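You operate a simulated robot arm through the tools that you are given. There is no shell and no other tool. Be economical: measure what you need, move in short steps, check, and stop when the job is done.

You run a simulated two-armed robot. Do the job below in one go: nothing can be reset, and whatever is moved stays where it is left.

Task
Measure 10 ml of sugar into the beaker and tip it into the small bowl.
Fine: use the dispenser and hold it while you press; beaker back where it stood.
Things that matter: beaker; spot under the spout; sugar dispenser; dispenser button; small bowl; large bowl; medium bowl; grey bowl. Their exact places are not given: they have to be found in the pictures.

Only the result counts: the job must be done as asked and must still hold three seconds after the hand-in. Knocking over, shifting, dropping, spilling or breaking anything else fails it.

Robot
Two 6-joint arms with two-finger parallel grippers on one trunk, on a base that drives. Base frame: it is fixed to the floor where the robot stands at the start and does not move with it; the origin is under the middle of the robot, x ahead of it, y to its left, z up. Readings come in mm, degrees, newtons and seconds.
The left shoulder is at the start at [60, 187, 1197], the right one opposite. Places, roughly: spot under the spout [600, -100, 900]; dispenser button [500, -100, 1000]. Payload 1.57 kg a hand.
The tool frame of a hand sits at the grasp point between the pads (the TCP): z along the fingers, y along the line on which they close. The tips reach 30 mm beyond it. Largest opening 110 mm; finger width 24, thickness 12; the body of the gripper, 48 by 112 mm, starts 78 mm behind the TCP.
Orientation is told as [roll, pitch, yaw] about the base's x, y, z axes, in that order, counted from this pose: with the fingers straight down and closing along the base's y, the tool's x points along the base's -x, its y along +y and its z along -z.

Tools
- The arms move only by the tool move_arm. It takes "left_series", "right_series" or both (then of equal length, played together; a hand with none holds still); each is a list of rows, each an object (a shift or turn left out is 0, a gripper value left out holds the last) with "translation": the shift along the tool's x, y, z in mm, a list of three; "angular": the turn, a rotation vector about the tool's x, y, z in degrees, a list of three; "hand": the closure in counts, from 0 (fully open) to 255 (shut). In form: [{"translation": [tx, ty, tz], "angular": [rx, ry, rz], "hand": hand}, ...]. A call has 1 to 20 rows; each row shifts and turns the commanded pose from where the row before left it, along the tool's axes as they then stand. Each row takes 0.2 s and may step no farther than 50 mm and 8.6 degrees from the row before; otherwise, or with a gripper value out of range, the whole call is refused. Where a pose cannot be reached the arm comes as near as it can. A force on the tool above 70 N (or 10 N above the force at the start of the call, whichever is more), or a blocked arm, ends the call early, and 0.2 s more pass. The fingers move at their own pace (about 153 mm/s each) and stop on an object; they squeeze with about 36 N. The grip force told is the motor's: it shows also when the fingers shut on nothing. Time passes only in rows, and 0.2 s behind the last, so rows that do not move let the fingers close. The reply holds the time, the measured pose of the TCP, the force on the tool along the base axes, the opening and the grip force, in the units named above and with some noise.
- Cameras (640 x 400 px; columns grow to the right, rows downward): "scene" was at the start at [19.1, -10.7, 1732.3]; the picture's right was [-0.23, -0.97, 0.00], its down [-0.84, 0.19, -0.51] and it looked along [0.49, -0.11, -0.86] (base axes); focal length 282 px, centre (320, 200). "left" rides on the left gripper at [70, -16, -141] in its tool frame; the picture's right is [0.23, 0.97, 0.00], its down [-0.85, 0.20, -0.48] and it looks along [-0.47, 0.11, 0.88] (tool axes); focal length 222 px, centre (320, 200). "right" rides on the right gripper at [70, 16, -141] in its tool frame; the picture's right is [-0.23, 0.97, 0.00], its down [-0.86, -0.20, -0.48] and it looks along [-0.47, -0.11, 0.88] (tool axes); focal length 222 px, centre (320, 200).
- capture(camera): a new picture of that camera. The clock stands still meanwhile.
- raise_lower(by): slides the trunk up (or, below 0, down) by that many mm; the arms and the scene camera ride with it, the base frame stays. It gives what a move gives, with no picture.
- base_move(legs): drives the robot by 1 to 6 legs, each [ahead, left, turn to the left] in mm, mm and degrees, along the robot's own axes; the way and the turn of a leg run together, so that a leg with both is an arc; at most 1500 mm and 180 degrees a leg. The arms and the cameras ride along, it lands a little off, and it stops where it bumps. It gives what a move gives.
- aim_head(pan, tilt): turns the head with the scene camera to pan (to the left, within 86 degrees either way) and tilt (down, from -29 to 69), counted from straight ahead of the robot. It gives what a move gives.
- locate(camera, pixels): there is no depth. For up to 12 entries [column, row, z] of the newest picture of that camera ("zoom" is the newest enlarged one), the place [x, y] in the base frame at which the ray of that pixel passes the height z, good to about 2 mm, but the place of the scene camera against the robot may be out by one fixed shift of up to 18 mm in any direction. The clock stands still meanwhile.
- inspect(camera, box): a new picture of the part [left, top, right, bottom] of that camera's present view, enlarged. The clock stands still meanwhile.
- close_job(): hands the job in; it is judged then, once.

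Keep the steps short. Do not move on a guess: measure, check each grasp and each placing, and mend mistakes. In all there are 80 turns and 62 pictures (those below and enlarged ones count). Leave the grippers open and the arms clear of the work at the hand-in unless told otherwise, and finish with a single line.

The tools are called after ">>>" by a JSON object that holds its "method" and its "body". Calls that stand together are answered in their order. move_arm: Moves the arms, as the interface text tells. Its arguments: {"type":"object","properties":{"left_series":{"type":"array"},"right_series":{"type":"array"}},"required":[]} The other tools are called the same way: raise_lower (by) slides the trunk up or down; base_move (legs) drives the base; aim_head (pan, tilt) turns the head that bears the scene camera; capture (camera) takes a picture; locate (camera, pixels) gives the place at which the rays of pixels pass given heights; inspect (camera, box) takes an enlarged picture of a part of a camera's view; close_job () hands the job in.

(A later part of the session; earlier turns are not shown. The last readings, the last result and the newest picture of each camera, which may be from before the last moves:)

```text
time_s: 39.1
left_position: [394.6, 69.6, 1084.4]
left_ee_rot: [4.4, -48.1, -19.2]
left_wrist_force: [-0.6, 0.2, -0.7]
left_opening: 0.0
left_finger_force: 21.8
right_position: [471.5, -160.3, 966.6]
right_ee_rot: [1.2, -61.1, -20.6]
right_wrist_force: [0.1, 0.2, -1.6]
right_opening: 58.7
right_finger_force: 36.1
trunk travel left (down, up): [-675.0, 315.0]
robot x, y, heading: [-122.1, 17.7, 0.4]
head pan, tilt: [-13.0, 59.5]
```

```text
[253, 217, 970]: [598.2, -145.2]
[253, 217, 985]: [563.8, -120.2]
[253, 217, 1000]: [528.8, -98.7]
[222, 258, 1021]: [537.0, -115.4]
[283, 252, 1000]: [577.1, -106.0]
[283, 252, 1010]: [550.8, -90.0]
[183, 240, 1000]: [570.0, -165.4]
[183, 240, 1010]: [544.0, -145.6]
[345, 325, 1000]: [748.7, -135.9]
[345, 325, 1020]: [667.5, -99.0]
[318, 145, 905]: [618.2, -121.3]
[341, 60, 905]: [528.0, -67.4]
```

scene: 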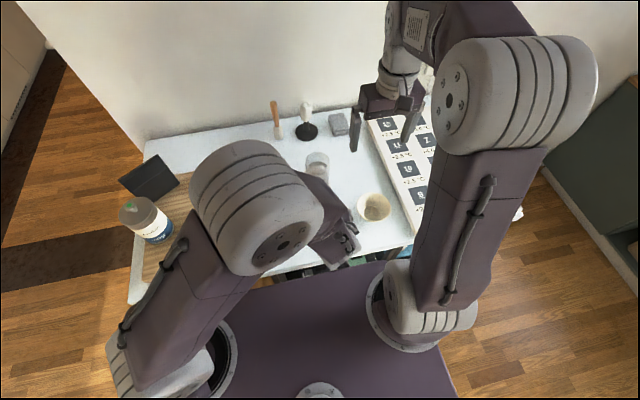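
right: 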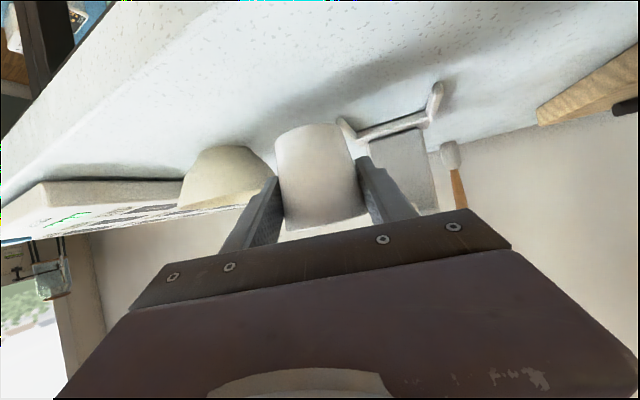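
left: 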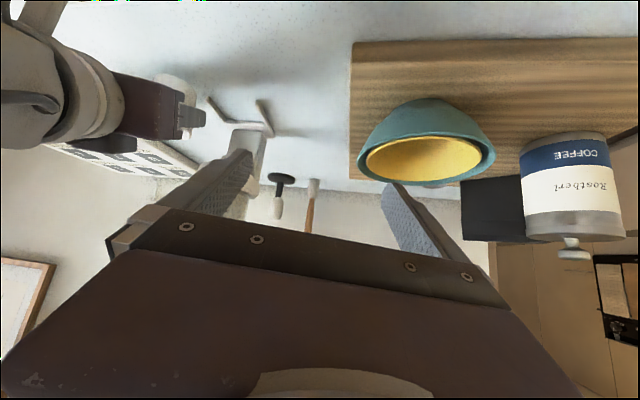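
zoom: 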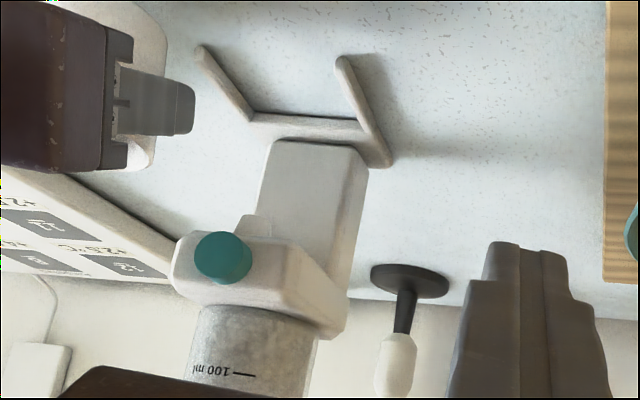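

The spout tip is about (561,-113, z≈988), and the beaker rim would be at ≈989 now. I'll lower 12 mm, then strafe the base +50 so the beaker lines up in front of the legs.

>>> {"method": "move_arm", "body": {"right_series": [{"translation": [10.5, 0, 5.8]}, {}]}}

>>> {"method": "base_move", "body": {"legs": [[0, 50, 0]]}}

>>> {"method": "move_arm", "body": {"right_series": [{}, {}]}}

>>> {"method": "capture", "body": {"camera": "right"}}

>>> {"method": "capture", "body": {"camera": "left"}}

```text
time_s: 39.7
left_position: [393.1, 70.6, 1083.3]
left_ee_rot: [4.5, -48.1, -19.2]
left_wrist_force: [0.4, 0.2, 0.2]
left_opening: 0.0
left_finger_force: 21.2
right_position: [470.8, -160.5, 955.1]
right_ee_rot: [1.2, -61.2, -20.6]
right_wrist_force: [-0.3, -1.6, -2.0]
right_opening: 58.4
right_finger_force: 35.7
trunk travel left (down, up): [-675.0, 315.0]
robot x, y, heading: [-119.1, 19.9, 0.4]
head pan, tilt: [-13.0, 59.5]
```

```text
time_s: 40.6
left_position: [393.4, 117.2, 1084.8]
left_ee_rot: [4.7, -48.1, -19.3]
left_wrist_force: [-0.1, 0.2, -0.3]
left_opening: 0.0
left_finger_force: 21.6
right_position: [470.1, -112.9, 954.8]
right_ee_rot: [1.3, -61.0, -20.8]
right_wrist_force: [-0.2, -0.1, -1.7]
right_opening: 58.7
right_finger_force: 36.1
trunk travel left (down, up): [-675.0, 315.0]
robot x, y, heading: [-120.5, 66.9, 0.4]
head pan, tilt: [-13.0, 59.5]
```

```text
time_s: 41.2
left_position: [393.1, 119.3, 1082.6]
left_ee_rot: [4.4, -48.1, -19.1]
left_wrist_force: [-0.8, 0.0, 0.8]
left_opening: 0.2
left_finger_force: 21.2
right_position: [470.3, -111.9, 954.8]
right_ee_rot: [1.2, -61.2, -20.6]
right_wrist_force: [-0.5, 0.2, -1.2]
right_opening: 58.5
right_finger_force: 35.7
trunk travel left (down, up): [-675.0, 315.0]
robot x, y, heading: [-119.3, 71.2, 0.2]
head pan, tilt: [-13.0, 59.5]
```

```text
33 pictures are left
```

right: 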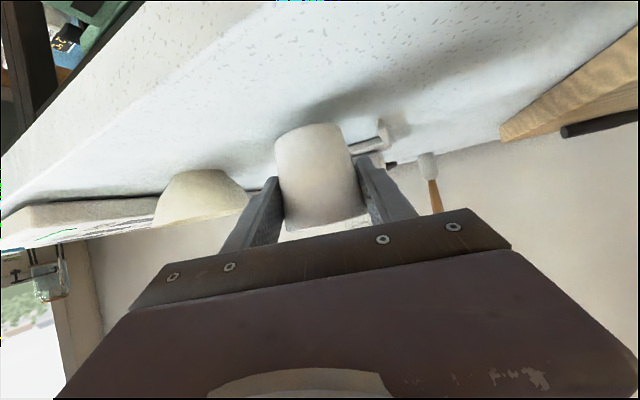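

```text
32 pictures are left
```

left: 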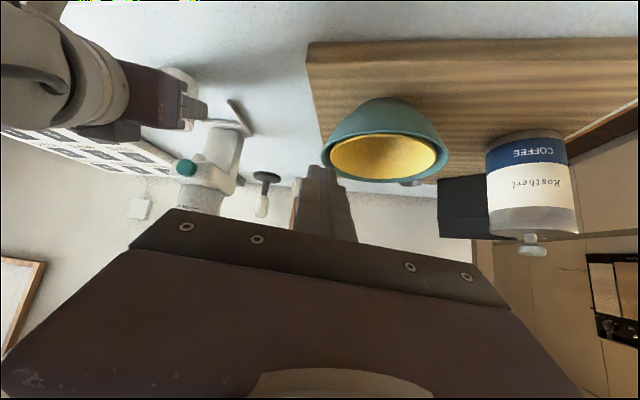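

The beaker is at ≈(477.5,-115), in line with the spout. I'll drive ahead 60 mm and check.

>>> {"method": "base_move", "body": {"legs": [[60, 0, 0]]}}

>>> {"method": "move_arm", "body": {"right_series": [{}, {}]}}

>>> {"method": "inspect", "body": {"camera": "left", "box": [100, 60, 300, 220]}}

```text
time_s: 42.2
left_position: [452.3, 119.2, 1084.3]
left_ee_rot: [4.6, -48.2, -19.1]
left_wrist_force: [0.2, 0.1, 0.0]
left_opening: 0.0
left_finger_force: 21.1
right_position: [531.1, -112.9, 956.7]
right_ee_rot: [1.2, -61.1, -20.8]
right_wrist_force: [0.2, -0.2, -1.0]
right_opening: 58.3
right_finger_force: 35.9
trunk travel left (down, up): [-675.0, 315.0]
robot x, y, heading: [-59.3, 64.9, 0.2]
head pan, tilt: [-13.0, 59.5]
```

```text
time_s: 42.8
left_position: [453.8, 118.6, 1082.8]
left_ee_rot: [4.5, -48.1, -19.1]
left_wrist_force: [0.0, 1.5, 0.0]
left_opening: 0.0
left_finger_force: 21.5
right_position: [529.7, -111.3, 955.3]
right_ee_rot: [1.2, -61.0, -20.6]
right_wrist_force: [-0.9, 0.3, -1.6]
right_opening: 58.5
right_finger_force: 35.8
trunk travel left (down, up): [-675.0, 315.0]
robot x, y, heading: [-60.1, 64.2, 0.5]
head pan, tilt: [-13.0, 59.5]
```

```text
2.50 times, centred on (200, 140) of left
```

zoom: 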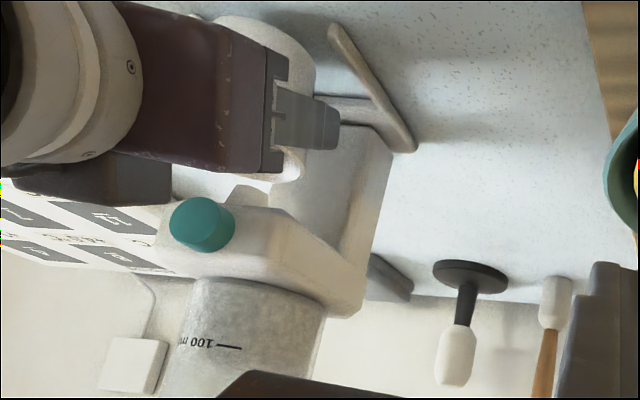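

The beaker goes in cleanly. I'll move the arm ahead another 24 mm in two steps, watching the forces.

>>> {"method": "move_arm", "body": {"right_series": [{"translation": [-5.4, 4.2, 9.8]}, {"translation": [-5.4, 4.2, 9.8]}, {}]}}

>>> {"method": "inspect", "body": {"camera": "left", "box": [120, 70, 260, 190]}}

```text
time_s: 43.6
left_position: [452.4, 118.1, 1083.0]
left_ee_rot: [4.4, -48.1, -19.1]
left_wrist_force: [-0.6, -0.4, 0.6]
left_opening: 0.0
left_finger_force: 21.1
right_position: [555.3, -112.9, 955.2]
right_ee_rot: [1.3, -61.1, -20.6]
right_wrist_force: [0.0, -0.1, -1.5]
right_opening: 58.2
right_finger_force: 35.9
trunk travel left (down, up): [-675.0, 315.0]
robot x, y, heading: [-58.7, 66.3, 0.6]
head pan, tilt: [-13.0, 59.5]
```

```text
3.33 times, centred on (190, 130) of left
```

zoom: 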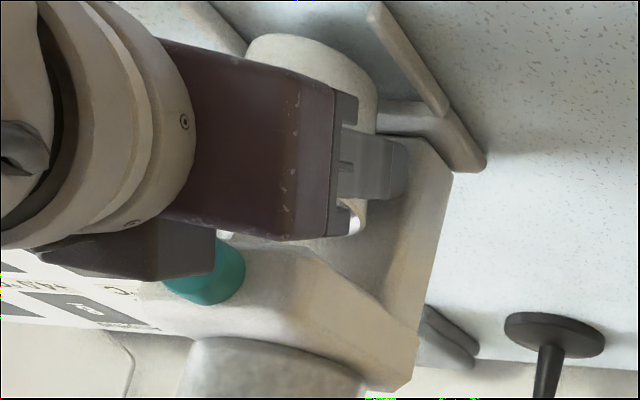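

The beaker should now be at ≈(562,-115). I'll lower until it touches.

>>> {"method": "move_arm", "body": {"right_series": [{"translation": [4.4, 0, 2.4]}, {"translation": [3.5, 0, 2]}, {}]}}

```text
time_s: 44.4
left_position: [452.0, 118.5, 1083.5]
left_ee_rot: [4.5, -48.1, -19.1]
left_wrist_force: [-0.1, -0.2, 0.2]
left_opening: 0.0
left_finger_force: 21.6
right_position: [554.4, -113.5, 947.0]
right_ee_rot: [1.1, -61.1, -20.6]
right_wrist_force: [-0.2, 0.2, -0.6]
right_opening: 58.3
right_finger_force: 35.7
trunk travel left (down, up): [-675.0, 315.0]
robot x, y, heading: [-55.7, 66.1, 0.3]
head pan, tilt: [-13.0, 59.5]
```

>>> {"method": "move_arm", "body": {"right_series": [{"translation": [1.2, 0, 0.7]}, {"hand": 130}, {"hand": 75}, {}, {}]}}

>>> {"method": "inspect", "body": {"camera": "right", "box": [220, 60, 460, 240]}}

```text
time_s: 45.6
left_position: [453.2, 119.6, 1083.3]
left_ee_rot: [4.5, -48.0, -19.1]
left_wrist_force: [0.0, 0.0, 0.2]
left_opening: 0.0
left_finger_force: 21.5
right_position: [554.2, -113.2, 943.9]
right_ee_rot: [1.2, -61.0, -20.6]
right_wrist_force: [-0.1, -0.3, -0.8]
right_opening: 77.7
right_finger_force: 0.0
trunk travel left (down, up): [-675.0, 315.0]
robot x, y, heading: [-60.6, 72.3, 0.3]
head pan, tilt: [-13.0, 59.5]
```

```text
2.22 times, centred on (340, 150) of right
```

zoom: 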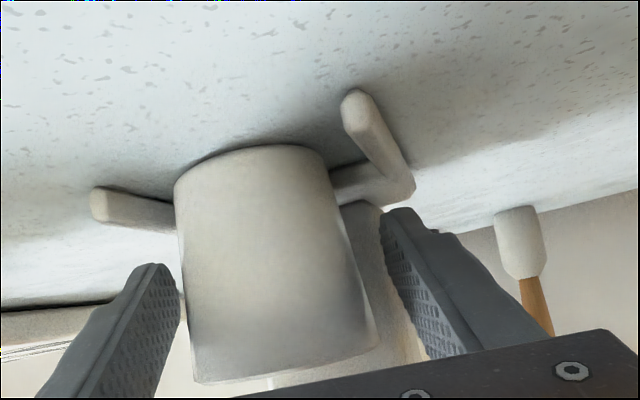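

The beaker stands between the legs under the spout. I'll back the right hand out along its fingers.

>>> {"method": "move_arm", "body": {"right_series": [{"translation": [0, 0, -45]}, {"translation": [0, 0, -45]}, {}]}}

>>> {"method": "capture", "body": {"camera": "right"}}

```text
time_s: 46.4
left_position: [454.2, 118.0, 1083.8]
left_ee_rot: [4.4, -48.0, -19.1]
left_wrist_force: [0.1, 0.5, 0.4]
left_opening: 0.0
left_finger_force: 21.3
right_position: [481.0, -84.7, 987.4]
right_ee_rot: [1.2, -61.0, -20.7]
right_wrist_force: [-0.3, 0.5, -0.6]
right_opening: 77.5
right_finger_force: 0.1
trunk travel left (down, up): [-675.0, 315.0]
robot x, y, heading: [-56.2, 69.1, 0.3]
head pan, tilt: [-13.0, 59.5]
```

```text
28 pictures are left
```

right: 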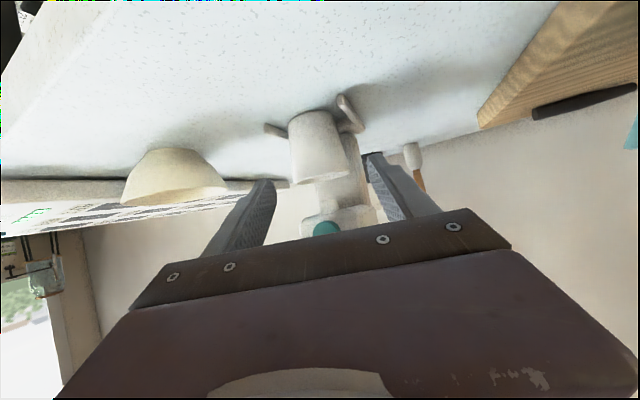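

Now prepare to hold. I'll raise the right hand, then strafe the base 130 mm right so both hands can reach the dispenser.

>>> {"method": "move_arm", "body": {"right_series": [{"translation": [-17, -7, -31], "hand": 255}, {"translation": [-17, -7, -31]}, {}], "left_series": [{"hand": 0}, {}, {}]}}

>>> {"method": "base_move", "body": {"legs": [[0, -130, 0]]}}

>>> {"method": "move_arm", "body": {"left_series": [{"angular": [-7, 0, -6]}, {"angular": [-7, 0, -6]}, {}]}}

```text
time_s: 47.2
left_position: [453.4, 118.8, 1083.3]
left_ee_rot: [4.5, -48.1, -19.2]
left_wrist_force: [-0.5, 0.1, -0.3]
left_opening: 110.1
left_finger_force: 0.0
right_position: [439.6, -88.0, 1047.1]
right_ee_rot: [1.2, -61.1, -20.6]
right_wrist_force: [0.2, -0.8, 0.5]
right_opening: 0.0
right_finger_force: 20.8
trunk travel left (down, up): [-675.0, 315.0]
robot x, y, heading: [-64.2, 69.8, 0.4]
head pan, tilt: [-13.0, 59.5]
```

```text
time_s: 48.5
left_position: [452.9, -11.2, 1083.8]
left_ee_rot: [4.5, -48.1, -19.1]
left_wrist_force: [0.7, -0.1, 0.5]
left_opening: 110.1
left_finger_force: 0.1
right_position: [440.0, -216.6, 1047.4]
right_ee_rot: [1.0, -61.0, -20.7]
right_wrist_force: [-0.1, 0.5, -1.2]
right_opening: 0.2
right_finger_force: 21.2
trunk travel left (down, up): [-675.0, 315.0]
robot x, y, heading: [-57.1, -62.5, 0.2]
head pan, tilt: [-13.0, 59.5]
```

```text
refused: row 1 steps farther than a row can; nothing moved
```

I'll raise the left hand 120 mm, reduce its tilt to ~38° and remove the roll.

>>> {"method": "move_arm", "body": {"left_series": [{"translation": [-29.7, 0, -26.8]}, {"translation": [-29.7, 0, -26.8]}, {"translation": [-29.7, 0, -26.8]}, {"angular": [0, 5, 0]}, {"angular": [0, 5, 0]}, {"angular": [4.5, 0, 0]}, {}]}}

>>> {"method": "capture", "body": {"camera": "left"}}

```text
time_s: 50.1
left_position: [453.1, -12.8, 1186.5]
left_ee_rot: [-0.6, -38.1, -18.2]
left_wrist_force: [0.7, 0.3, 0.3]
left_opening: 110.2
left_finger_force: 0.0
left hand out of reach, approached as far as the arm can: row 1, 2
right_position: [439.6, -217.0, 1047.3]
right_ee_rot: [1.3, -61.0, -20.7]
right_wrist_force: [0.4, -0.1, -0.1]
right_opening: 0.0
right_finger_force: 21.0
trunk travel left (down, up): [-675.0, 315.0]
robot x, y, heading: [-61.8, -62.4, -0.0]
head pan, tilt: [-13.0, 59.5]
```

```text
27 pictures are left
```

left: 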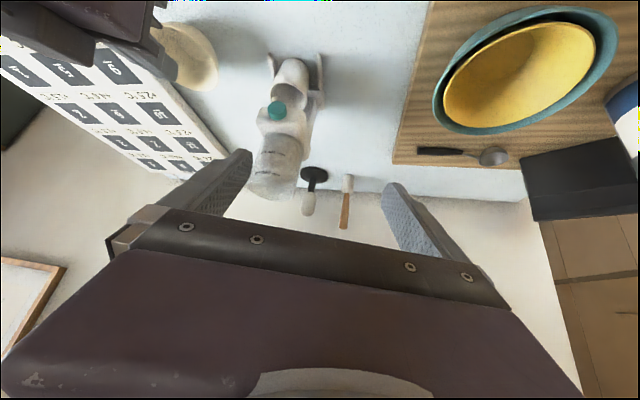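

>>> {"method": "inspect", "body": {"camera": "left", "box": [230, 50, 350, 210]}}

```text
2.50 times, centred on (290, 130) of left
```

zoom: 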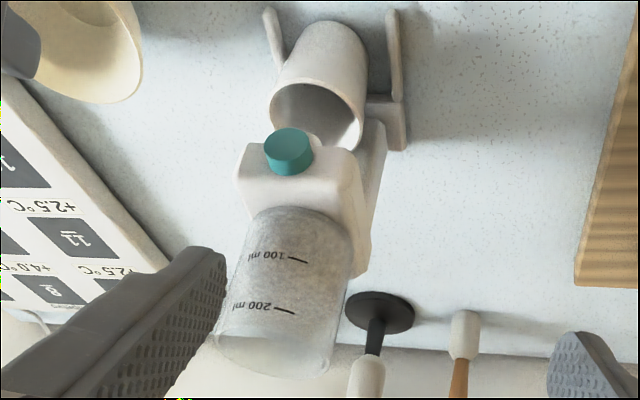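

>>> {"method": "locate", "body": {"camera": "zoom", "pixels": [[316, 145, 988], [318, 118, 969], [273, 112, 969], [365, 122, 969], [288, 143, 1021], [298, 225, 1042], [353, 255, 1065], [243, 255, 1065], [273, 355, 1145], [215, 345, 1145], [332, 365, 1145], [400, 15, 905]]}}

```text
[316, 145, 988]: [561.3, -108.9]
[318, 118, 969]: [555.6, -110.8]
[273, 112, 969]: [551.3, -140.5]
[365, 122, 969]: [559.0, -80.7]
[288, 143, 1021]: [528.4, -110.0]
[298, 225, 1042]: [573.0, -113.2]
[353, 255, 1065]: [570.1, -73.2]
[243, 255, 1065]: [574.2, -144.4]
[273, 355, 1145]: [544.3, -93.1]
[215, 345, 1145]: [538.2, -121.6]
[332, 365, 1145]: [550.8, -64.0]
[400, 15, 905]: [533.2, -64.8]
```

The spout is at ≈(561,-109..-113) and the beaker centre at ≈(556,-111), so it sits under the spout. The hopper axis is ≈(585,-114), ⌀≈66, top ≈1130. I'll move the left hand above the hopper at z≈1190.

>>> {"method": "move_arm", "body": {"left_series": [{"translation": [-31, -13.7, 24.2]}, {"translation": [-31, -13.7, 24.2]}, {"translation": [-31, -13.7, 24.2]}, {"translation": [-31, -13.7, 24.2]}, {}]}}

>>> {"method": "capture", "body": {"camera": "left"}}

```text
time_s: 51.3
left_position: [585.4, -112.7, 1187.5]
left_ee_rot: [-0.6, -38.1, -18.3]
left_wrist_force: [-0.5, 0.9, -0.6]
left_opening: 110.0
left_finger_force: 0.0
right_position: [437.8, -217.0, 1046.9]
right_ee_rot: [1.2, -61.1, -20.7]
right_wrist_force: [0.6, 0.0, 0.1]
right_opening: 0.1
right_finger_force: 21.4
trunk travel left (down, up): [-675.0, 315.0]
robot x, y, heading: [-60.1, -64.5, -0.1]
head pan, tilt: [-13.0, 59.5]
```

```text
25 pictures are left
```

left: 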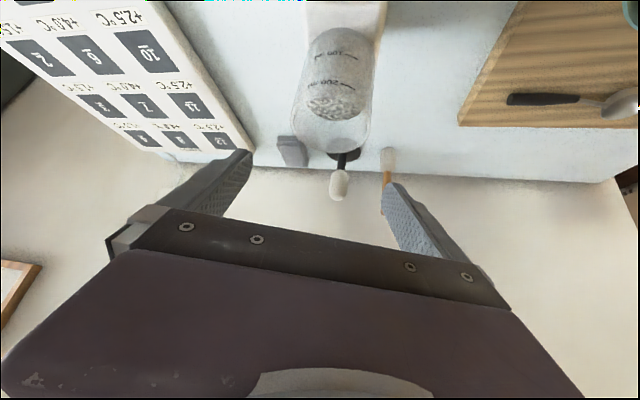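

>>> {"method": "locate", "body": {"camera": "left", "pixels": [[332, 127, 1130], [292, 122, 1130], [371, 128, 1130], [330, 150, 1130], [307, 60, 1065], [377, 60, 1065], [338, 110, 1098], [302, 105, 1098], [369, 110, 1098]]}}

```text
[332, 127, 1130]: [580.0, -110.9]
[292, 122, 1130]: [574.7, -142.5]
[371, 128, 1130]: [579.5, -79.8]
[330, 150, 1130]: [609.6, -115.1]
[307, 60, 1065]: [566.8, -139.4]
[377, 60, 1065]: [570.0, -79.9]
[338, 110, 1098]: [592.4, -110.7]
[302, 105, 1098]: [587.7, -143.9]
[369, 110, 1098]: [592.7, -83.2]
```

The hopper centre is ≈(582,-112) and the TCP lines up with it. Lowering the open left hand around it.

>>> {"method": "move_arm", "body": {"left_series": [{"translation": [19.9, 0, 25.5]}, {"translation": [19.9, 0, 25.5]}, {"translation": [19.9, 0, 25.5]}, {}]}}

>>> {"method": "capture", "body": {"camera": "left"}}

```text
time_s: 52.3
left_position: [585.1, -118.5, 1091.0]
left_ee_rot: [-0.7, -38.0, -18.2]
left_wrist_force: [0.3, -0.1, -0.4]
left_opening: 110.0
left_finger_force: 0.0
right_position: [440.1, -216.5, 1047.4]
right_ee_rot: [1.1, -61.1, -20.6]
right_wrist_force: [-0.1, 0.0, 0.2]
right_opening: 0.3
right_finger_force: 21.0
trunk travel left (down, up): [-675.0, 315.0]
robot x, y, heading: [-60.5, -61.9, 0.2]
head pan, tilt: [-13.0, 59.5]
```

```text
24 pictures are left
```

left: 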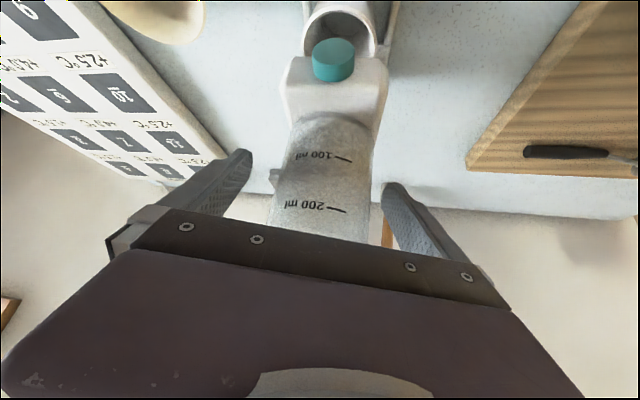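

>>> {"method": "locate", "body": {"camera": "left", "pixels": [[281, 155, 1065], [374, 155, 1065], [272, 195, 1090], [369, 195, 1090], [333, 58, 1021]]}}

```text
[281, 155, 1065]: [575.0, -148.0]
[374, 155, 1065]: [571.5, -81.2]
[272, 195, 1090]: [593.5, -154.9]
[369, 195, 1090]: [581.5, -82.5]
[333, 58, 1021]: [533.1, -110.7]
```

The hopper is centred between the fingers within ~2 mm. Closing the left hand on it.

>>> {"method": "move_arm", "body": {"left_series": [{"hand": 60}, {"hand": 90}, {"hand": 120}, {"hand": 255}, {}, {}]}}

>>> {"method": "capture", "body": {"camera": "left"}}

```text
time_s: 53.7
left_position: [585.1, -117.2, 1090.6]
left_ee_rot: [-0.7, -38.1, -18.2]
left_wrist_force: [0.1, 0.8, -0.4]
left_opening: 65.5
left_finger_force: 36.1
right_position: [438.0, -217.1, 1047.8]
right_ee_rot: [1.2, -61.1, -20.7]
right_wrist_force: [-0.5, -0.1, -0.1]
right_opening: 0.0
right_finger_force: 21.3
trunk travel left (down, up): [-675.0, 315.0]
robot x, y, heading: [-57.7, -65.3, 0.2]
head pan, tilt: [-13.0, 59.5]
```

```text
23 pictures are left
```

left: 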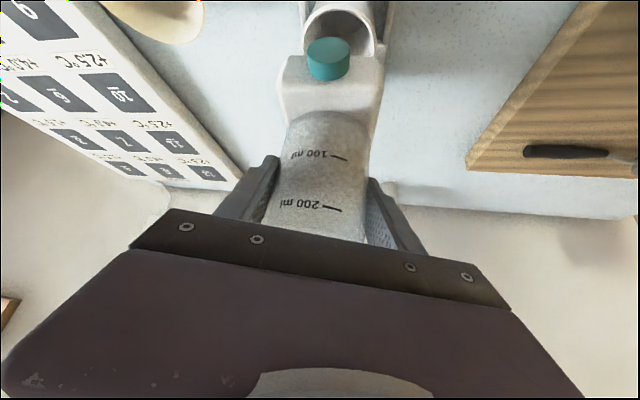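

Gripped at 65.5 mm. The button seems to have shifted a few pixels, so I'll measure by how much.

>>> {"method": "locate", "body": {"camera": "left", "pixels": [[328, 58, 1021], [340, 38, 969]]}}

>>> {"method": "inspect", "body": {"camera": "left", "box": [280, 0, 400, 110]}}

```text
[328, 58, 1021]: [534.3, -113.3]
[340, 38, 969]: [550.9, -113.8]
```

```text
3.64 times, centred on (340, 55) of left
```

zoom: 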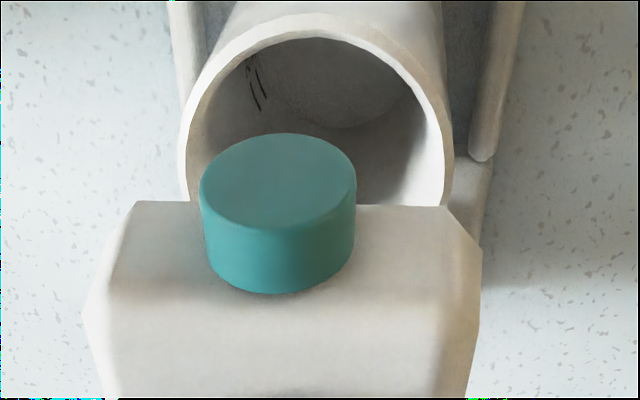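

Only ~2–3 mm of shift, and I can see graduation marks inside the beaker. Now I'll bring the closed right hand in front of the button.

>>> {"method": "move_arm", "body": {"right_series": [{"translation": [3.8, 41, 1.3]}, {"translation": [3.8, 41, 1.3]}, {"translation": [3.8, 41, 1.3]}, {}]}}

>>> {"method": "capture", "body": {"camera": "left"}}

```text
time_s: 54.7
left_position: [585.2, -116.5, 1090.2]
left_ee_rot: [-0.5, -38.1, -18.2]
left_wrist_force: [-0.7, 1.2, 0.3]
left_opening: 65.3
left_finger_force: 36.4
right_position: [480.9, -98.7, 1035.1]
right_ee_rot: [1.4, -61.0, -20.7]
right_wrist_force: [0.7, -1.8, -0.2]
right_opening: 0.2
right_finger_force: 21.0
trunk travel left (down, up): [-675.0, 315.0]
robot x, y, heading: [-59.0, -68.0, -0.1]
head pan, tilt: [-13.0, 59.5]
```

```text
21 pictures are left
```

left: 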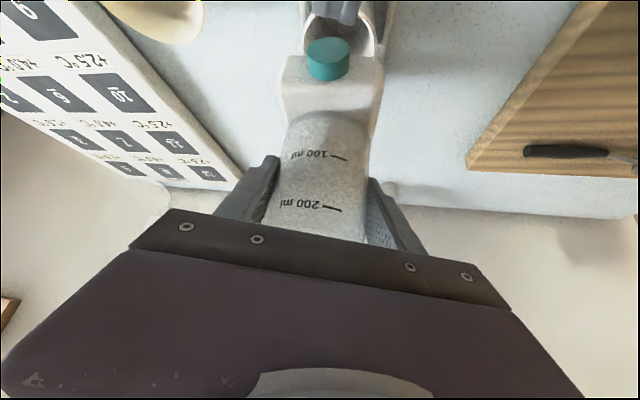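

The tip is at ≈(505,-108,1021), aligned with the button. I'll approach 18 mm.

>>> {"method": "move_arm", "body": {"right_series": [{"translation": [-4.2, 2.2, 7.6]}, {"translation": [-4.2, 2.2, 7.6]}, {}]}}

>>> {"method": "inspect", "body": {"camera": "left", "box": [280, 0, 400, 110]}}

```text
time_s: 55.5
left_position: [585.5, -116.2, 1089.7]
left_ee_rot: [-0.7, -38.2, -18.2]
left_wrist_force: [2.5, -1.1, 0.0]
left_opening: 65.2
left_finger_force: 35.9
right_position: [498.7, -102.8, 1036.1]
right_ee_rot: [1.2, -61.2, -20.7]
right_wrist_force: [-2.5, 1.3, 0.7]
right_opening: 0.1
right_finger_force: 21.0
trunk travel left (down, up): [-675.0, 315.0]
robot x, y, heading: [-59.2, -66.4, 0.4]
head pan, tilt: [-13.0, 59.5]
```

```text
3.64 times, centred on (340, 55) of left
```

zoom: 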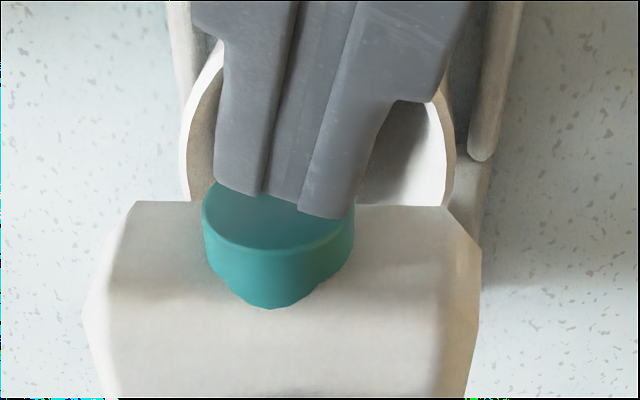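

Contact at about 2.5 N. I'll press 6 mm in and back out in one call, then check the beaker and hopper.

>>> {"method": "move_arm", "body": {"right_series": [{"translation": [-2.8, 1.5, 5.1]}, {}, {"translation": [2.8, -1.5, -5.1]}, {"translation": [18.8, -9.8, -34]}, {}]}}

>>> {"method": "inspect", "body": {"camera": "left", "box": [280, 0, 400, 110]}}

```text
time_s: 56.7
left_position: [584.1, -116.3, 1091.0]
left_ee_rot: [-0.7, -38.1, -18.2]
left_wrist_force: [-1.6, 0.2, 2.0]
left_opening: 65.4
left_finger_force: 36.7
right_position: [457.3, -97.8, 1034.8]
right_ee_rot: [1.3, -61.0, -20.8]
right_wrist_force: [0.6, -0.4, -0.8]
right_opening: 0.1
right_finger_force: 21.9
trunk travel left (down, up): [-675.0, 315.0]
robot x, y, heading: [-59.5, -66.5, 0.2]
head pan, tilt: [-13.0, 59.5]
```

```text
3.64 times, centred on (340, 55) of left
```

zoom: 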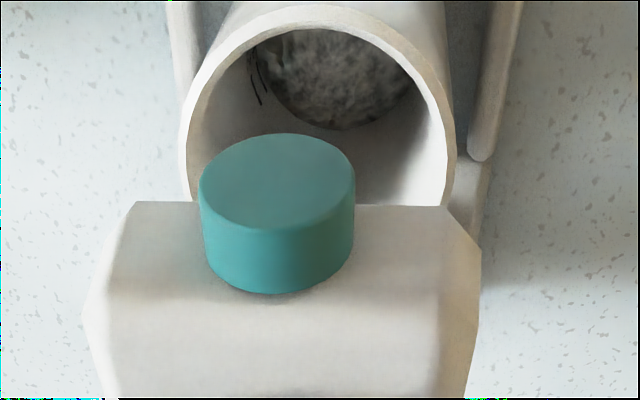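

Sugar now covers the bottom of the beaker. I'll zoom in on the inner marks.

>>> {"method": "inspect", "body": {"camera": "left", "box": [308, 0, 372, 40]}}

```text
10.00 times, centred on (340, 20) of left
```

zoom: 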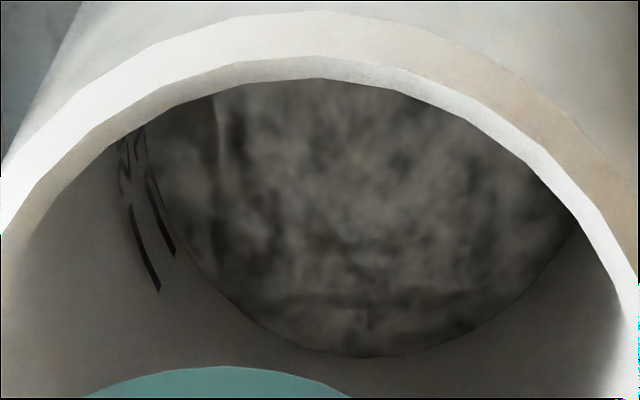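

I see two marks just above the sugar's edge. I'll zoom tighter to read the labels and compare the level.

>>> {"method": "inspect", "body": {"camera": "left", "box": [316, 10, 340, 30]}}

```text
16.00 times, centred on (328, 20) of left
```

zoom: 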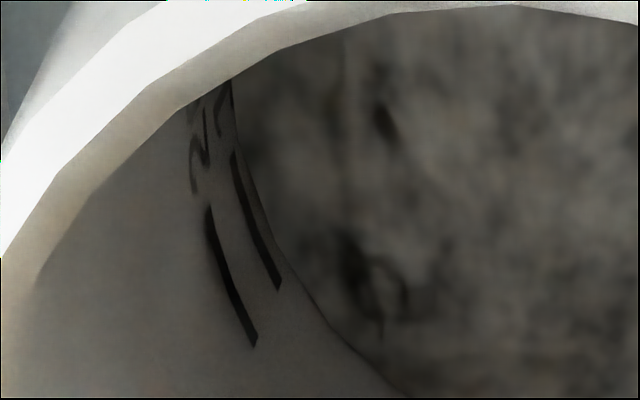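

The upper mark reads "2…" (20), so the lower is 10, and the sugar edge lies right at the lower mark. I'll confirm from a better angle. First I'll nudge the held dispenser back +2.5 mm in y, release, and raise the left hand back along its fingers.

>>> {"method": "move_arm", "body": {"left_series": [{"translation": [0, 2.5, 0]}, {}, {"hand": 95}, {"hand": 60}, {"hand": 0}, {}, {"translation": [0, 0, -45]}, {"translation": [0, 0, -45]}, {"translation": [-10, 40, -20]}, {"translation": [-10, 40, -20]}, {}]}}

>>> {"method": "capture", "body": {"camera": "left"}}

```text
time_s: 59.1
left_position: [553.8, -13.5, 1204.7]
left_ee_rot: [-0.6, -38.1, -18.3]
left_wrist_force: [0.0, -0.5, -0.2]
left_opening: 110.1
left_finger_force: 0.1
right_position: [457.9, -100.0, 1035.1]
right_ee_rot: [1.3, -61.0, -20.8]
right_wrist_force: [-0.3, -0.8, 0.8]
right_opening: 0.1
right_finger_force: 21.1
trunk travel left (down, up): [-675.0, 315.0]
robot x, y, heading: [-59.0, -66.9, 0.2]
head pan, tilt: [-13.0, 59.5]
```

```text
16 pictures are left
```

left: 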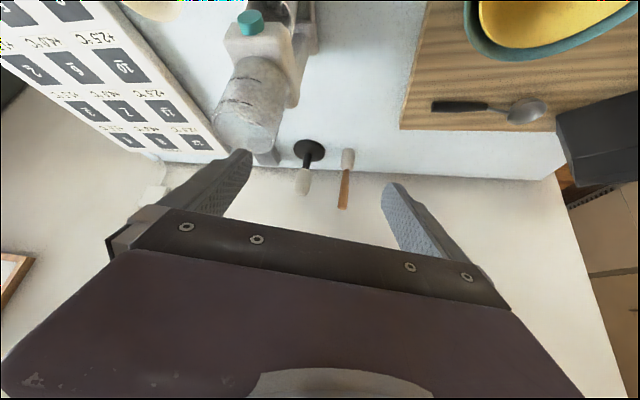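

>>> {"method": "move_arm", "body": {"left_series": [{"translation": [33.5, 12, -26.2]}, {"translation": [20, 12, -16]}, {}]}}

>>> {"method": "inspect", "body": {"camera": "left", "box": [210, 0, 330, 110]}}

```text
time_s: 59.9
left_position: [496.9, 32.1, 1203.7]
left_ee_rot: [-0.7, -38.1, -18.2]
left_wrist_force: [0.8, 0.1, 0.6]
left_opening: 110.1
left_finger_force: 0.1
right_position: [459.3, -97.9, 1034.5]
right_ee_rot: [1.3, -60.9, -20.8]
right_wrist_force: [1.0, -0.7, -0.9]
right_opening: 0.2
right_finger_force: 20.9
trunk travel left (down, up): [-675.0, 315.0]
robot x, y, heading: [-60.1, -64.4, 0.2]
head pan, tilt: [-13.0, 59.5]
```

```text
3.64 times, centred on (270, 55) of left
```

zoom: 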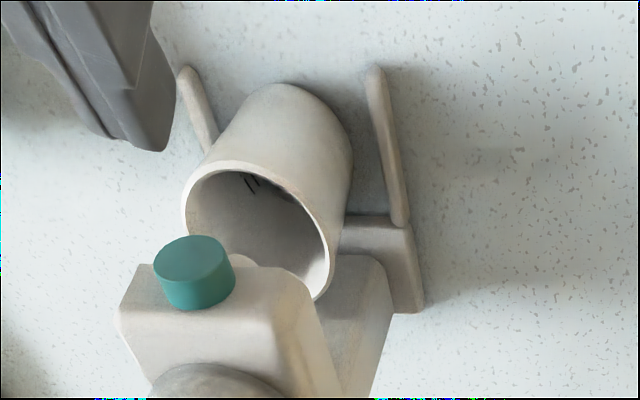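

>>> {"method": "inspect", "body": {"camera": "left", "box": [240, 42, 272, 66]}}

```text
16.00 times, centred on (256, 54) of left
```

zoom: 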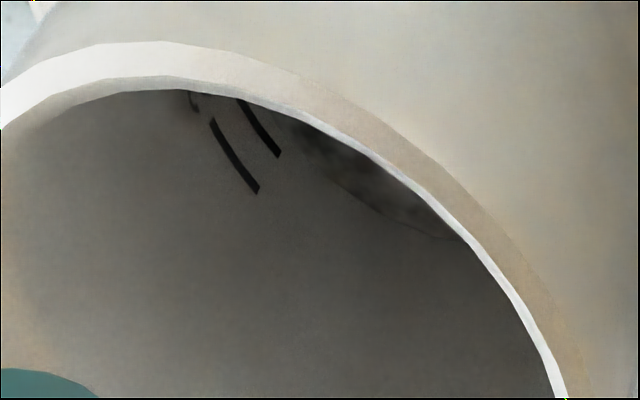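

I'll compute the sugar height from this view by intersecting rays with the beaker wall.

>>> {"method": "locate", "body": {"camera": "zoom", "pixels": [[280, 155, 905], [280, 155, 925], [258, 190, 905], [258, 190, 925], [345, 192, 905], [345, 192, 925], [400, 220, 905], [400, 220, 925], [150, 78, 969], [150, 42, 969], [450, 213, 969], [560, 398, 969]]}}

>>> {"method": "locate", "body": {"camera": "left", "pixels": [[232.1, 59.1, 969], [272.7, 74.2, 969], [243.1, 44, 969], [252.7, 63.8, 969]]}}

```text
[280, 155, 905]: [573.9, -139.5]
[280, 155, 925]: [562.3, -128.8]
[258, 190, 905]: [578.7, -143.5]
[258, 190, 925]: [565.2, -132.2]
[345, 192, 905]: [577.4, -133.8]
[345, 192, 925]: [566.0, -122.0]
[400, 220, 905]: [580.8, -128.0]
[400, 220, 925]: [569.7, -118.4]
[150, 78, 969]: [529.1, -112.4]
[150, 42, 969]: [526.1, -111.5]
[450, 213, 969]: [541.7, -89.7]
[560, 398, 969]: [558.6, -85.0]
```

```text
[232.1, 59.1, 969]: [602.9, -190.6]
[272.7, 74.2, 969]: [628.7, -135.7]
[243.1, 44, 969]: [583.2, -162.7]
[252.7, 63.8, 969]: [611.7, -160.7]
```

From the geometry, the sugar surface is clearly below the lower (10 ml) mark, around half a graduation, so one press gives about 5 ml. A second press is needed. I'll retrace the left hand onto the hopper and grip again.

>>> {"method": "move_arm", "body": {"left_series": [{"translation": [-20, -12, 16]}, {"translation": [-33.5, -12, 26.2]}, {"translation": [10, -40, 20]}, {"translation": [10, -40, 20]}, {}, {"translation": [0, 0, 45]}, {"translation": [0, 0, 45]}, {}, {"hand": 60}, {"hand": 95}, {"hand": 255}, {}, {}]}}

>>> {"method": "inspect", "body": {"camera": "left", "box": [280, 0, 400, 110]}}

```text
time_s: 62.7
left_position: [585.9, -110.1, 1089.8]
left_ee_rot: [-0.7, -38.1, -18.2]
left_wrist_force: [0.5, -1.9, 0.3]
left_opening: 65.6
left_finger_force: 36.3
right_position: [459.0, -97.9, 1034.6]
right_ee_rot: [1.3, -61.0, -20.6]
right_wrist_force: [-0.3, -0.1, -0.3]
right_opening: 0.0
right_finger_force: 21.0
trunk travel left (down, up): [-675.0, 315.0]
robot x, y, heading: [-57.8, -59.8, 0.4]
head pan, tilt: [-13.0, 59.5]
```

```text
3.64 times, centred on (340, 55) of left
```

zoom: 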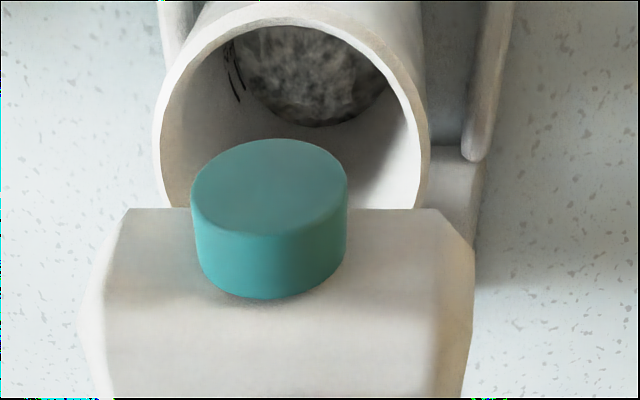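

The grip is good and the button is back near y≈-110. Second press, same stroke.

>>> {"method": "move_arm", "body": {"right_series": [{"translation": [-18.8, 9.8, 34]}, {"translation": [-2.8, 1.5, 5.1]}, {}, {"translation": [2.8, -1.5, -5.1]}, {"translation": [18.8, -9.8, -34]}, {}]}}

>>> {"method": "inspect", "body": {"camera": "left", "box": [308, 6, 340, 30]}}

```text
time_s: 64.1
left_position: [586.6, -110.0, 1089.7]
left_ee_rot: [-0.6, -38.1, -18.2]
left_wrist_force: [-1.3, -0.9, -0.1]
left_opening: 65.0
left_finger_force: 35.7
right_position: [457.4, -99.5, 1035.5]
right_ee_rot: [1.3, -61.1, -20.8]
right_wrist_force: [-0.5, 0.5, 0.3]
right_opening: 0.0
right_finger_force: 21.5
trunk travel left (down, up): [-675.0, 315.0]
robot x, y, heading: [-60.7, -64.5, 0.4]
head pan, tilt: [-13.0, 59.5]
```

```text
16.00 times, centred on (324, 18) of left
```

zoom: 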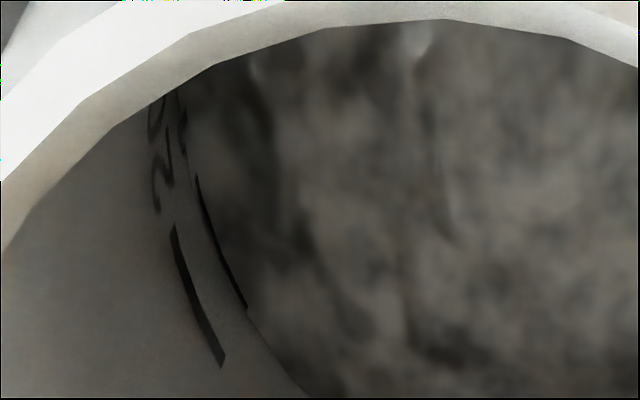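

The sugar surface now meets the lower mark exactly, and the upper reads 20: 10 ml. I'll release the dispenser, raise the left hand, open the right hand and bring it to the pre-grasp point.

>>> {"method": "move_arm", "body": {"left_series": [{"hand": 95}, {"hand": 60}, {"hand": 0}, {}, {"translation": [0, 0, -45]}, {"translation": [0, 0, -45]}, {"translation": [-10, 40, -20]}, {"translation": [-10, 40, -20]}, {"translation": [33.5, 12, -26.2]}, {"translation": [20, 12, -16]}, {}]}}

>>> {"method": "move_arm", "body": {"right_series": [{"hand": 75}, {}, {}, {"translation": [16.8, 10.8, 19.4]}, {"translation": [16.8, 10.8, 19.4]}, {}]}}

>>> {"method": "capture", "body": {"camera": "right"}}

```text
time_s: 66.5
left_position: [493.9, 28.5, 1202.1]
left_ee_rot: [-0.7, -38.2, -18.3]
left_wrist_force: [0.2, 0.9, -0.2]
left_opening: 110.0
left_finger_force: 0.2
right_position: [456.9, -99.6, 1034.6]
right_ee_rot: [1.3, -61.0, -20.7]
right_wrist_force: [0.5, -0.4, -0.8]
right_opening: 0.0
right_finger_force: 21.7
trunk travel left (down, up): [-675.0, 315.0]
robot x, y, heading: [-57.5, -62.2, 0.3]
head pan, tilt: [-13.0, 59.5]
```

```text
time_s: 67.9
left_position: [492.4, 27.2, 1204.4]
left_ee_rot: [-0.7, -38.2, -18.2]
left_wrist_force: [0.3, -0.6, -0.5]
left_opening: 110.1
left_finger_force: 0.0
right_position: [481.5, -85.9, 989.1]
right_ee_rot: [1.3, -61.1, -20.8]
right_wrist_force: [0.7, 1.4, 0.4]
right_opening: 77.7
right_finger_force: 0.1
trunk travel left (down, up): [-675.0, 315.0]
robot x, y, heading: [-58.7, -60.6, 0.1]
head pan, tilt: [-13.0, 59.5]
```

```text
11 pictures are left
```

right: 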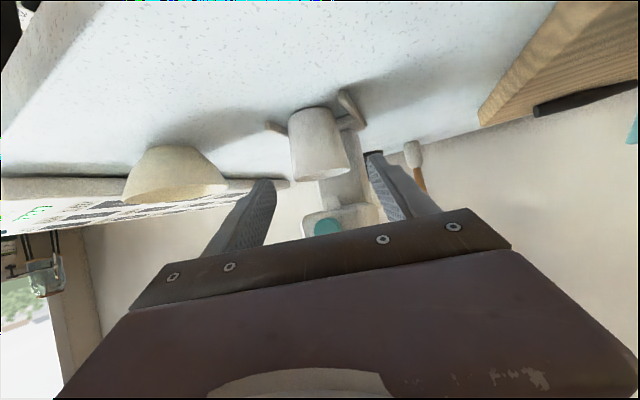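

The view matches the earlier retreat. Advancing 90 mm along the fingers and gripping the beaker.

>>> {"method": "move_arm", "body": {"right_series": [{"translation": [1, 1, 45]}, {"translation": [0, 0, 45]}, {}, {"hand": 120}, {"hand": 255}, {}, {}]}}

```text
time_s: 69.5
left_position: [493.1, 27.2, 1203.3]
left_ee_rot: [-0.7, -38.2, -18.2]
left_wrist_force: [0.2, 0.3, -0.1]
left_opening: 109.9
left_finger_force: 0.1
right_position: [556.6, -110.7, 944.3]
right_ee_rot: [1.2, -61.1, -20.7]
right_wrist_force: [0.5, 0.1, 1.7]
right_opening: 54.0
right_finger_force: 35.3
trunk travel left (down, up): [-675.0, 315.0]
robot x, y, heading: [-60.1, -61.1, 0.4]
head pan, tilt: [-13.0, 59.5]
```

Opening reads 54 mm versus 58.7 before, so I'll check the grip.

>>> {"method": "capture", "body": {"camera": "right"}}

```text
10 pictures are left
```

right: 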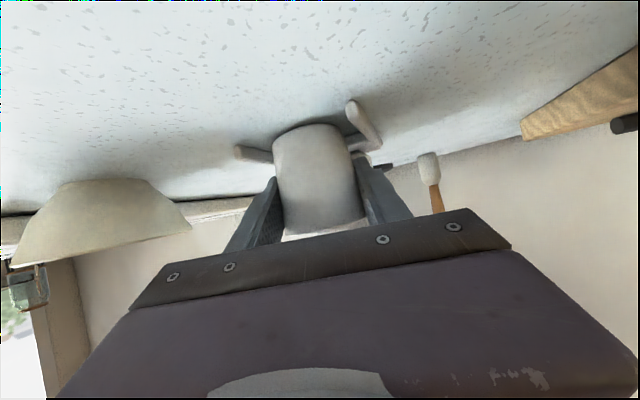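

It looks seated as before. I'll lift 8 mm, then back the base straight out 90 mm.

>>> {"method": "move_arm", "body": {"right_series": [{"translation": [-3.5, 0, -2]}, {"translation": [-3.5, 0, -2]}, {}]}}

>>> {"method": "base_move", "body": {"legs": [[-90, 0, 0]]}}

>>> {"method": "move_arm", "body": {"right_series": [{"translation": [-17.5, 0, -9.7]}, {"translation": [-17.5, 0, -9.7]}, {"translation": [-17.5, 0, -9.7]}, {}]}}

>>> {"method": "capture", "body": {"camera": "left"}}

```text
time_s: 70.3
left_position: [494.2, 26.8, 1202.7]
left_ee_rot: [-0.7, -38.1, -18.2]
left_wrist_force: [-0.8, -0.2, 0.7]
left_opening: 110.0
left_finger_force: 0.0
right_position: [555.5, -110.0, 951.9]
right_ee_rot: [1.2, -61.0, -20.6]
right_wrist_force: [-0.1, -0.2, -1.7]
right_opening: 54.2
right_finger_force: 36.7
trunk travel left (down, up): [-675.0, 315.0]
robot x, y, heading: [-58.8, -60.7, 0.1]
head pan, tilt: [-13.0, 59.5]
```

```text
time_s: 71.4
left_position: [403.3, 27.5, 1204.2]
left_ee_rot: [-0.7, -38.1, -18.0]
left_wrist_force: [0.0, 0.6, 1.1]
left_opening: 109.9
left_finger_force: 0.1
right_position: [466.7, -109.8, 952.4]
right_ee_rot: [1.1, -61.0, -20.5]
right_wrist_force: [0.2, 0.8, -0.7]
right_opening: 53.9
right_finger_force: 36.0
trunk travel left (down, up): [-675.0, 315.0]
robot x, y, heading: [-150.4, -64.1, 0.3]
head pan, tilt: [-13.0, 59.5]
```

```text
time_s: 72.4
left_position: [405.1, 27.6, 1203.2]
left_ee_rot: [-0.7, -38.0, -18.2]
left_wrist_force: [-0.1, -0.3, 0.6]
left_opening: 110.3
left_finger_force: 0.1
right_position: [466.7, -110.2, 1011.6]
right_ee_rot: [1.2, -61.1, -20.6]
right_wrist_force: [0.1, -0.8, -1.9]
right_opening: 54.3
right_finger_force: 35.6
trunk travel left (down, up): [-675.0, 315.0]
robot x, y, heading: [-148.9, -65.7, 0.2]
head pan, tilt: [-13.0, 59.5]
```

```text
9 pictures are left
```

left: 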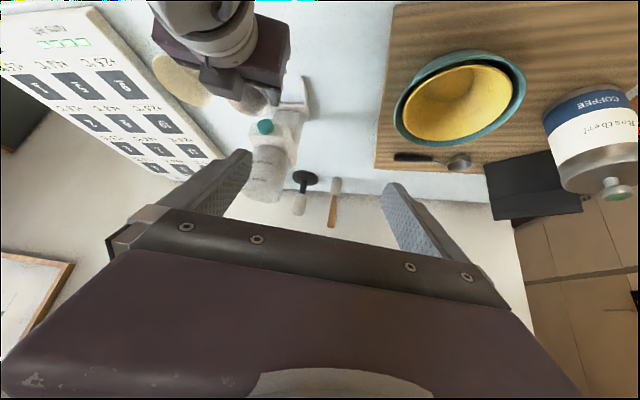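

The beaker is free and held upright. I'll raise 18 mm and take it over the bowl in two legs, right 152 and then ahead 50, aiming for TCP ≈(516,-262,1030).

>>> {"method": "move_arm", "body": {"right_series": [{"translation": [-15.8, 0, -8.7]}, {}]}}

>>> {"method": "base_move", "body": {"legs": [[0, -152, 0], [50, 0, 0]]}}

>>> {"method": "move_arm", "body": {"right_series": [{}, {}]}}

>>> {"method": "capture", "body": {"camera": "left"}}

```text
time_s: 73.0
left_position: [403.9, 28.6, 1203.0]
left_ee_rot: [-0.7, -38.1, -18.1]
left_wrist_force: [-0.1, 0.3, -0.4]
left_opening: 110.1
left_finger_force: 0.1
right_position: [466.1, -109.0, 1030.5]
right_ee_rot: [1.3, -60.9, -20.6]
right_wrist_force: [0.6, 0.2, -1.0]
right_opening: 54.2
right_finger_force: 35.6
trunk travel left (down, up): [-675.0, 315.0]
robot x, y, heading: [-151.1, -64.9, 0.3]
head pan, tilt: [-13.0, 59.5]
```

```text
time_s: 74.9
left_position: [449.6, -120.2, 1205.4]
left_ee_rot: [-0.7, -38.3, -18.1]
left_wrist_force: [-0.1, -0.4, 0.0]
left_opening: 110.1
left_finger_force: 0.0
right_position: [511.7, -257.8, 1031.3]
right_ee_rot: [1.3, -61.2, -20.6]
right_wrist_force: [-0.7, 0.9, -0.9]
right_opening: 54.0
right_finger_force: 36.7
trunk travel left (down, up): [-675.0, 315.0]
robot x, y, heading: [-99.9, -213.3, 0.6]
head pan, tilt: [-13.0, 59.5]
```

```text
time_s: 75.5
left_position: [452.4, -120.8, 1203.9]
left_ee_rot: [-0.6, -38.1, -18.2]
left_wrist_force: [0.3, 0.1, 0.7]
left_opening: 110.1
left_finger_force: 0.1
right_position: [514.3, -256.8, 1030.6]
right_ee_rot: [1.2, -61.1, -20.6]
right_wrist_force: [0.8, 0.3, -2.1]
right_opening: 54.2
right_finger_force: 36.5
trunk travel left (down, up): [-675.0, 315.0]
robot x, y, heading: [-103.6, -211.6, 0.2]
head pan, tilt: [-13.0, 59.5]
```

```text
8 pictures are left
```

left: 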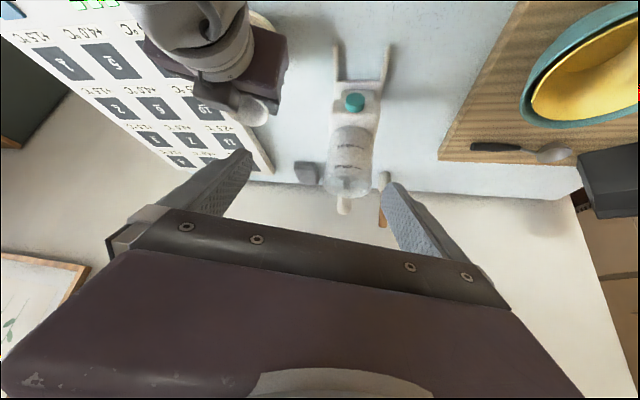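

Position is right within 5 mm. I'll shift -5 mm and start rolling by about 43° to check that the wrist follows.

>>> {"method": "move_arm", "body": {"right_series": [{"translation": [0, -5, 0]}, {"angular": [0, 0, 8.5]}, {"angular": [0, 0, 8.5]}, {"angular": [0, 0, 8.5]}, {"angular": [0, 0, 8.5]}, {"angular": [0, 0, 8.5]}, {}]}}

```text
time_s: 77.1
left_position: [452.2, -119.3, 1203.4]
left_ee_rot: [-0.7, -38.1, -18.1]
left_wrist_force: [0.1, -0.6, -0.1]
left_opening: 110.2
left_finger_force: 0.1
right_position: [524.6, -254.1, 1041.0]
right_ee_rot: [50.6, -39.7, -81.7]
right_wrist_force: [-0.3, -0.6, -1.3]
right_opening: 54.2
right_finger_force: 36.2
right hand out of reach, approached as far as the arm can: row 6
trunk travel left (down, up): [-675.0, 315.0]
robot x, y, heading: [-99.5, -216.3, 0.3]
head pan, tilt: [-13.0, 59.5]
```

The wrist limit stops positive roll. I'll roll back, shift the TCP for the opposite pour direction (503,-296), and roll negative 43°.

>>> {"method": "move_arm", "body": {"right_series": [{"angular": [0, 0, -8.2]}, {"angular": [0, 0, -8.2]}, {"angular": [0, 0, -8.2]}, {"angular": [0, 0, -8.2]}, {"angular": [0, 0, -8.2]}, {"translation": [0, -18, 0]}, {"translation": [0, -18, 0]}, {"angular": [0, 0, -8.5]}, {"angular": [0, 0, -8.5]}, {"angular": [0, 0, -8.5]}, {"angular": [0, 0, -8.5]}, {"angular": [0, 0, -8.5]}, {}]}}

>>> {"method": "capture", "body": {"camera": "left"}}

```text
time_s: 79.9
left_position: [452.5, -121.4, 1202.9]
left_ee_rot: [-0.7, -38.1, -18.1]
left_wrist_force: [0.5, 0.3, -0.1]
left_opening: 109.9
left_finger_force: 0.1
right_position: [511.2, -287.6, 1041.1]
right_ee_rot: [-49.6, -41.8, 41.2]
right_wrist_force: [0.2, 0.6, -1.2]
right_opening: 53.8
right_finger_force: 35.8
trunk travel left (down, up): [-675.0, 315.0]
robot x, y, heading: [-96.6, -209.3, 0.3]
head pan, tilt: [-13.0, 59.5]
```

```text
7 pictures are left
```

left: 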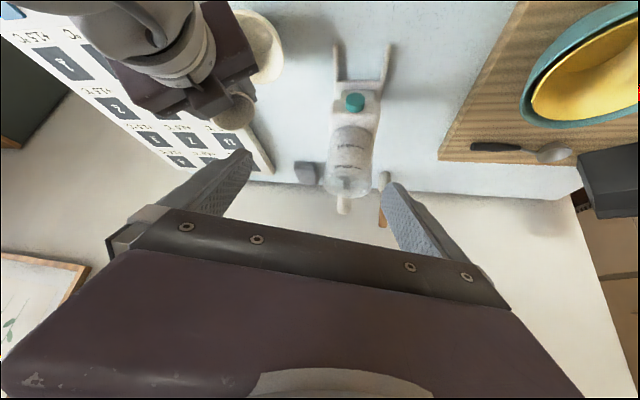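

Negative roll works. I'll correct the position by (-8,-8,-11) and roll on to about 94°.

>>> {"method": "move_arm", "body": {"right_series": [{"translation": [15.7, 0.6, 1.2]}, {"angular": [0, 0, -8.5]}, {"angular": [0, 0, -8.5]}, {"angular": [0, 0, -8.5]}, {"angular": [0, 0, -8.5]}, {}]}}

```text
time_s: 81.3
left_position: [452.7, -120.9, 1204.5]
left_ee_rot: [-0.6, -38.2, -18.2]
left_wrist_force: [-0.3, -0.5, -0.2]
left_opening: 110.2
left_finger_force: 0.1
right_position: [504.1, -296.2, 1029.1]
right_ee_rot: [-60.2, -13.6, 63.2]
right_wrist_force: [0.4, 0.5, -1.8]
right_opening: 54.2
right_finger_force: 36.2
trunk travel left (down, up): [-675.0, 315.0]
robot x, y, heading: [-100.6, -214.3, 0.4]
head pan, tilt: [-13.0, 59.5]
```

On target at roll ≈-77°. Continuing to about -150°, then holding and looking.

>>> {"method": "move_arm", "body": {"right_series": [{"angular": [0, 0, -8.5]}, {"angular": [0, 0, -8.5]}, {"angular": [0, 0, -8.5]}, {"angular": [0, 0, -8.5]}, {"angular": [0, 0, -8.5]}, {"angular": [0, 0, -8.5]}, {"angular": [0, 0, -8.5]}, {"angular": [0, 0, -8.5]}, {"angular": [0, 0, -8.5]}, {}, {}, {}, {}, {}]}}

>>> {"method": "inspect", "body": {"camera": "left", "box": [140, 0, 300, 120]}}

```text
time_s: 84.3
left_position: [451.9, -119.6, 1203.7]
left_ee_rot: [-0.7, -38.0, -18.1]
left_wrist_force: [-0.5, 0.2, -1.0]
left_opening: 109.9
left_finger_force: 0.1
right_position: [502.0, -295.8, 1027.9]
right_ee_rot: [-41.4, 49.8, 111.7]
right_wrist_force: [0.4, -0.4, -0.7]
right_opening: 54.1
right_finger_force: 36.2
trunk travel left (down, up): [-675.0, 315.0]
robot x, y, heading: [-101.9, -211.7, 0.3]
head pan, tilt: [-13.0, 59.5]
```

```text
3.33 times, centred on (220, 60) of left
```

zoom: 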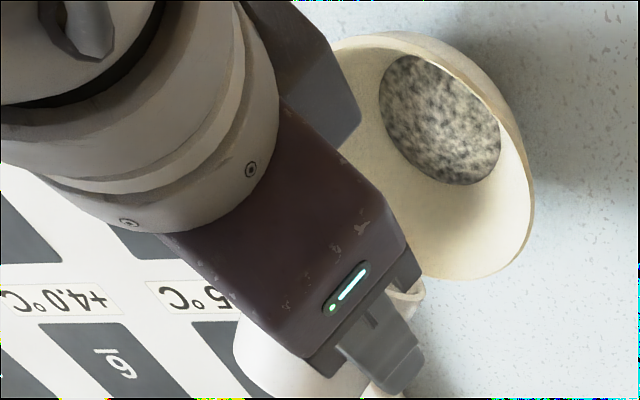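

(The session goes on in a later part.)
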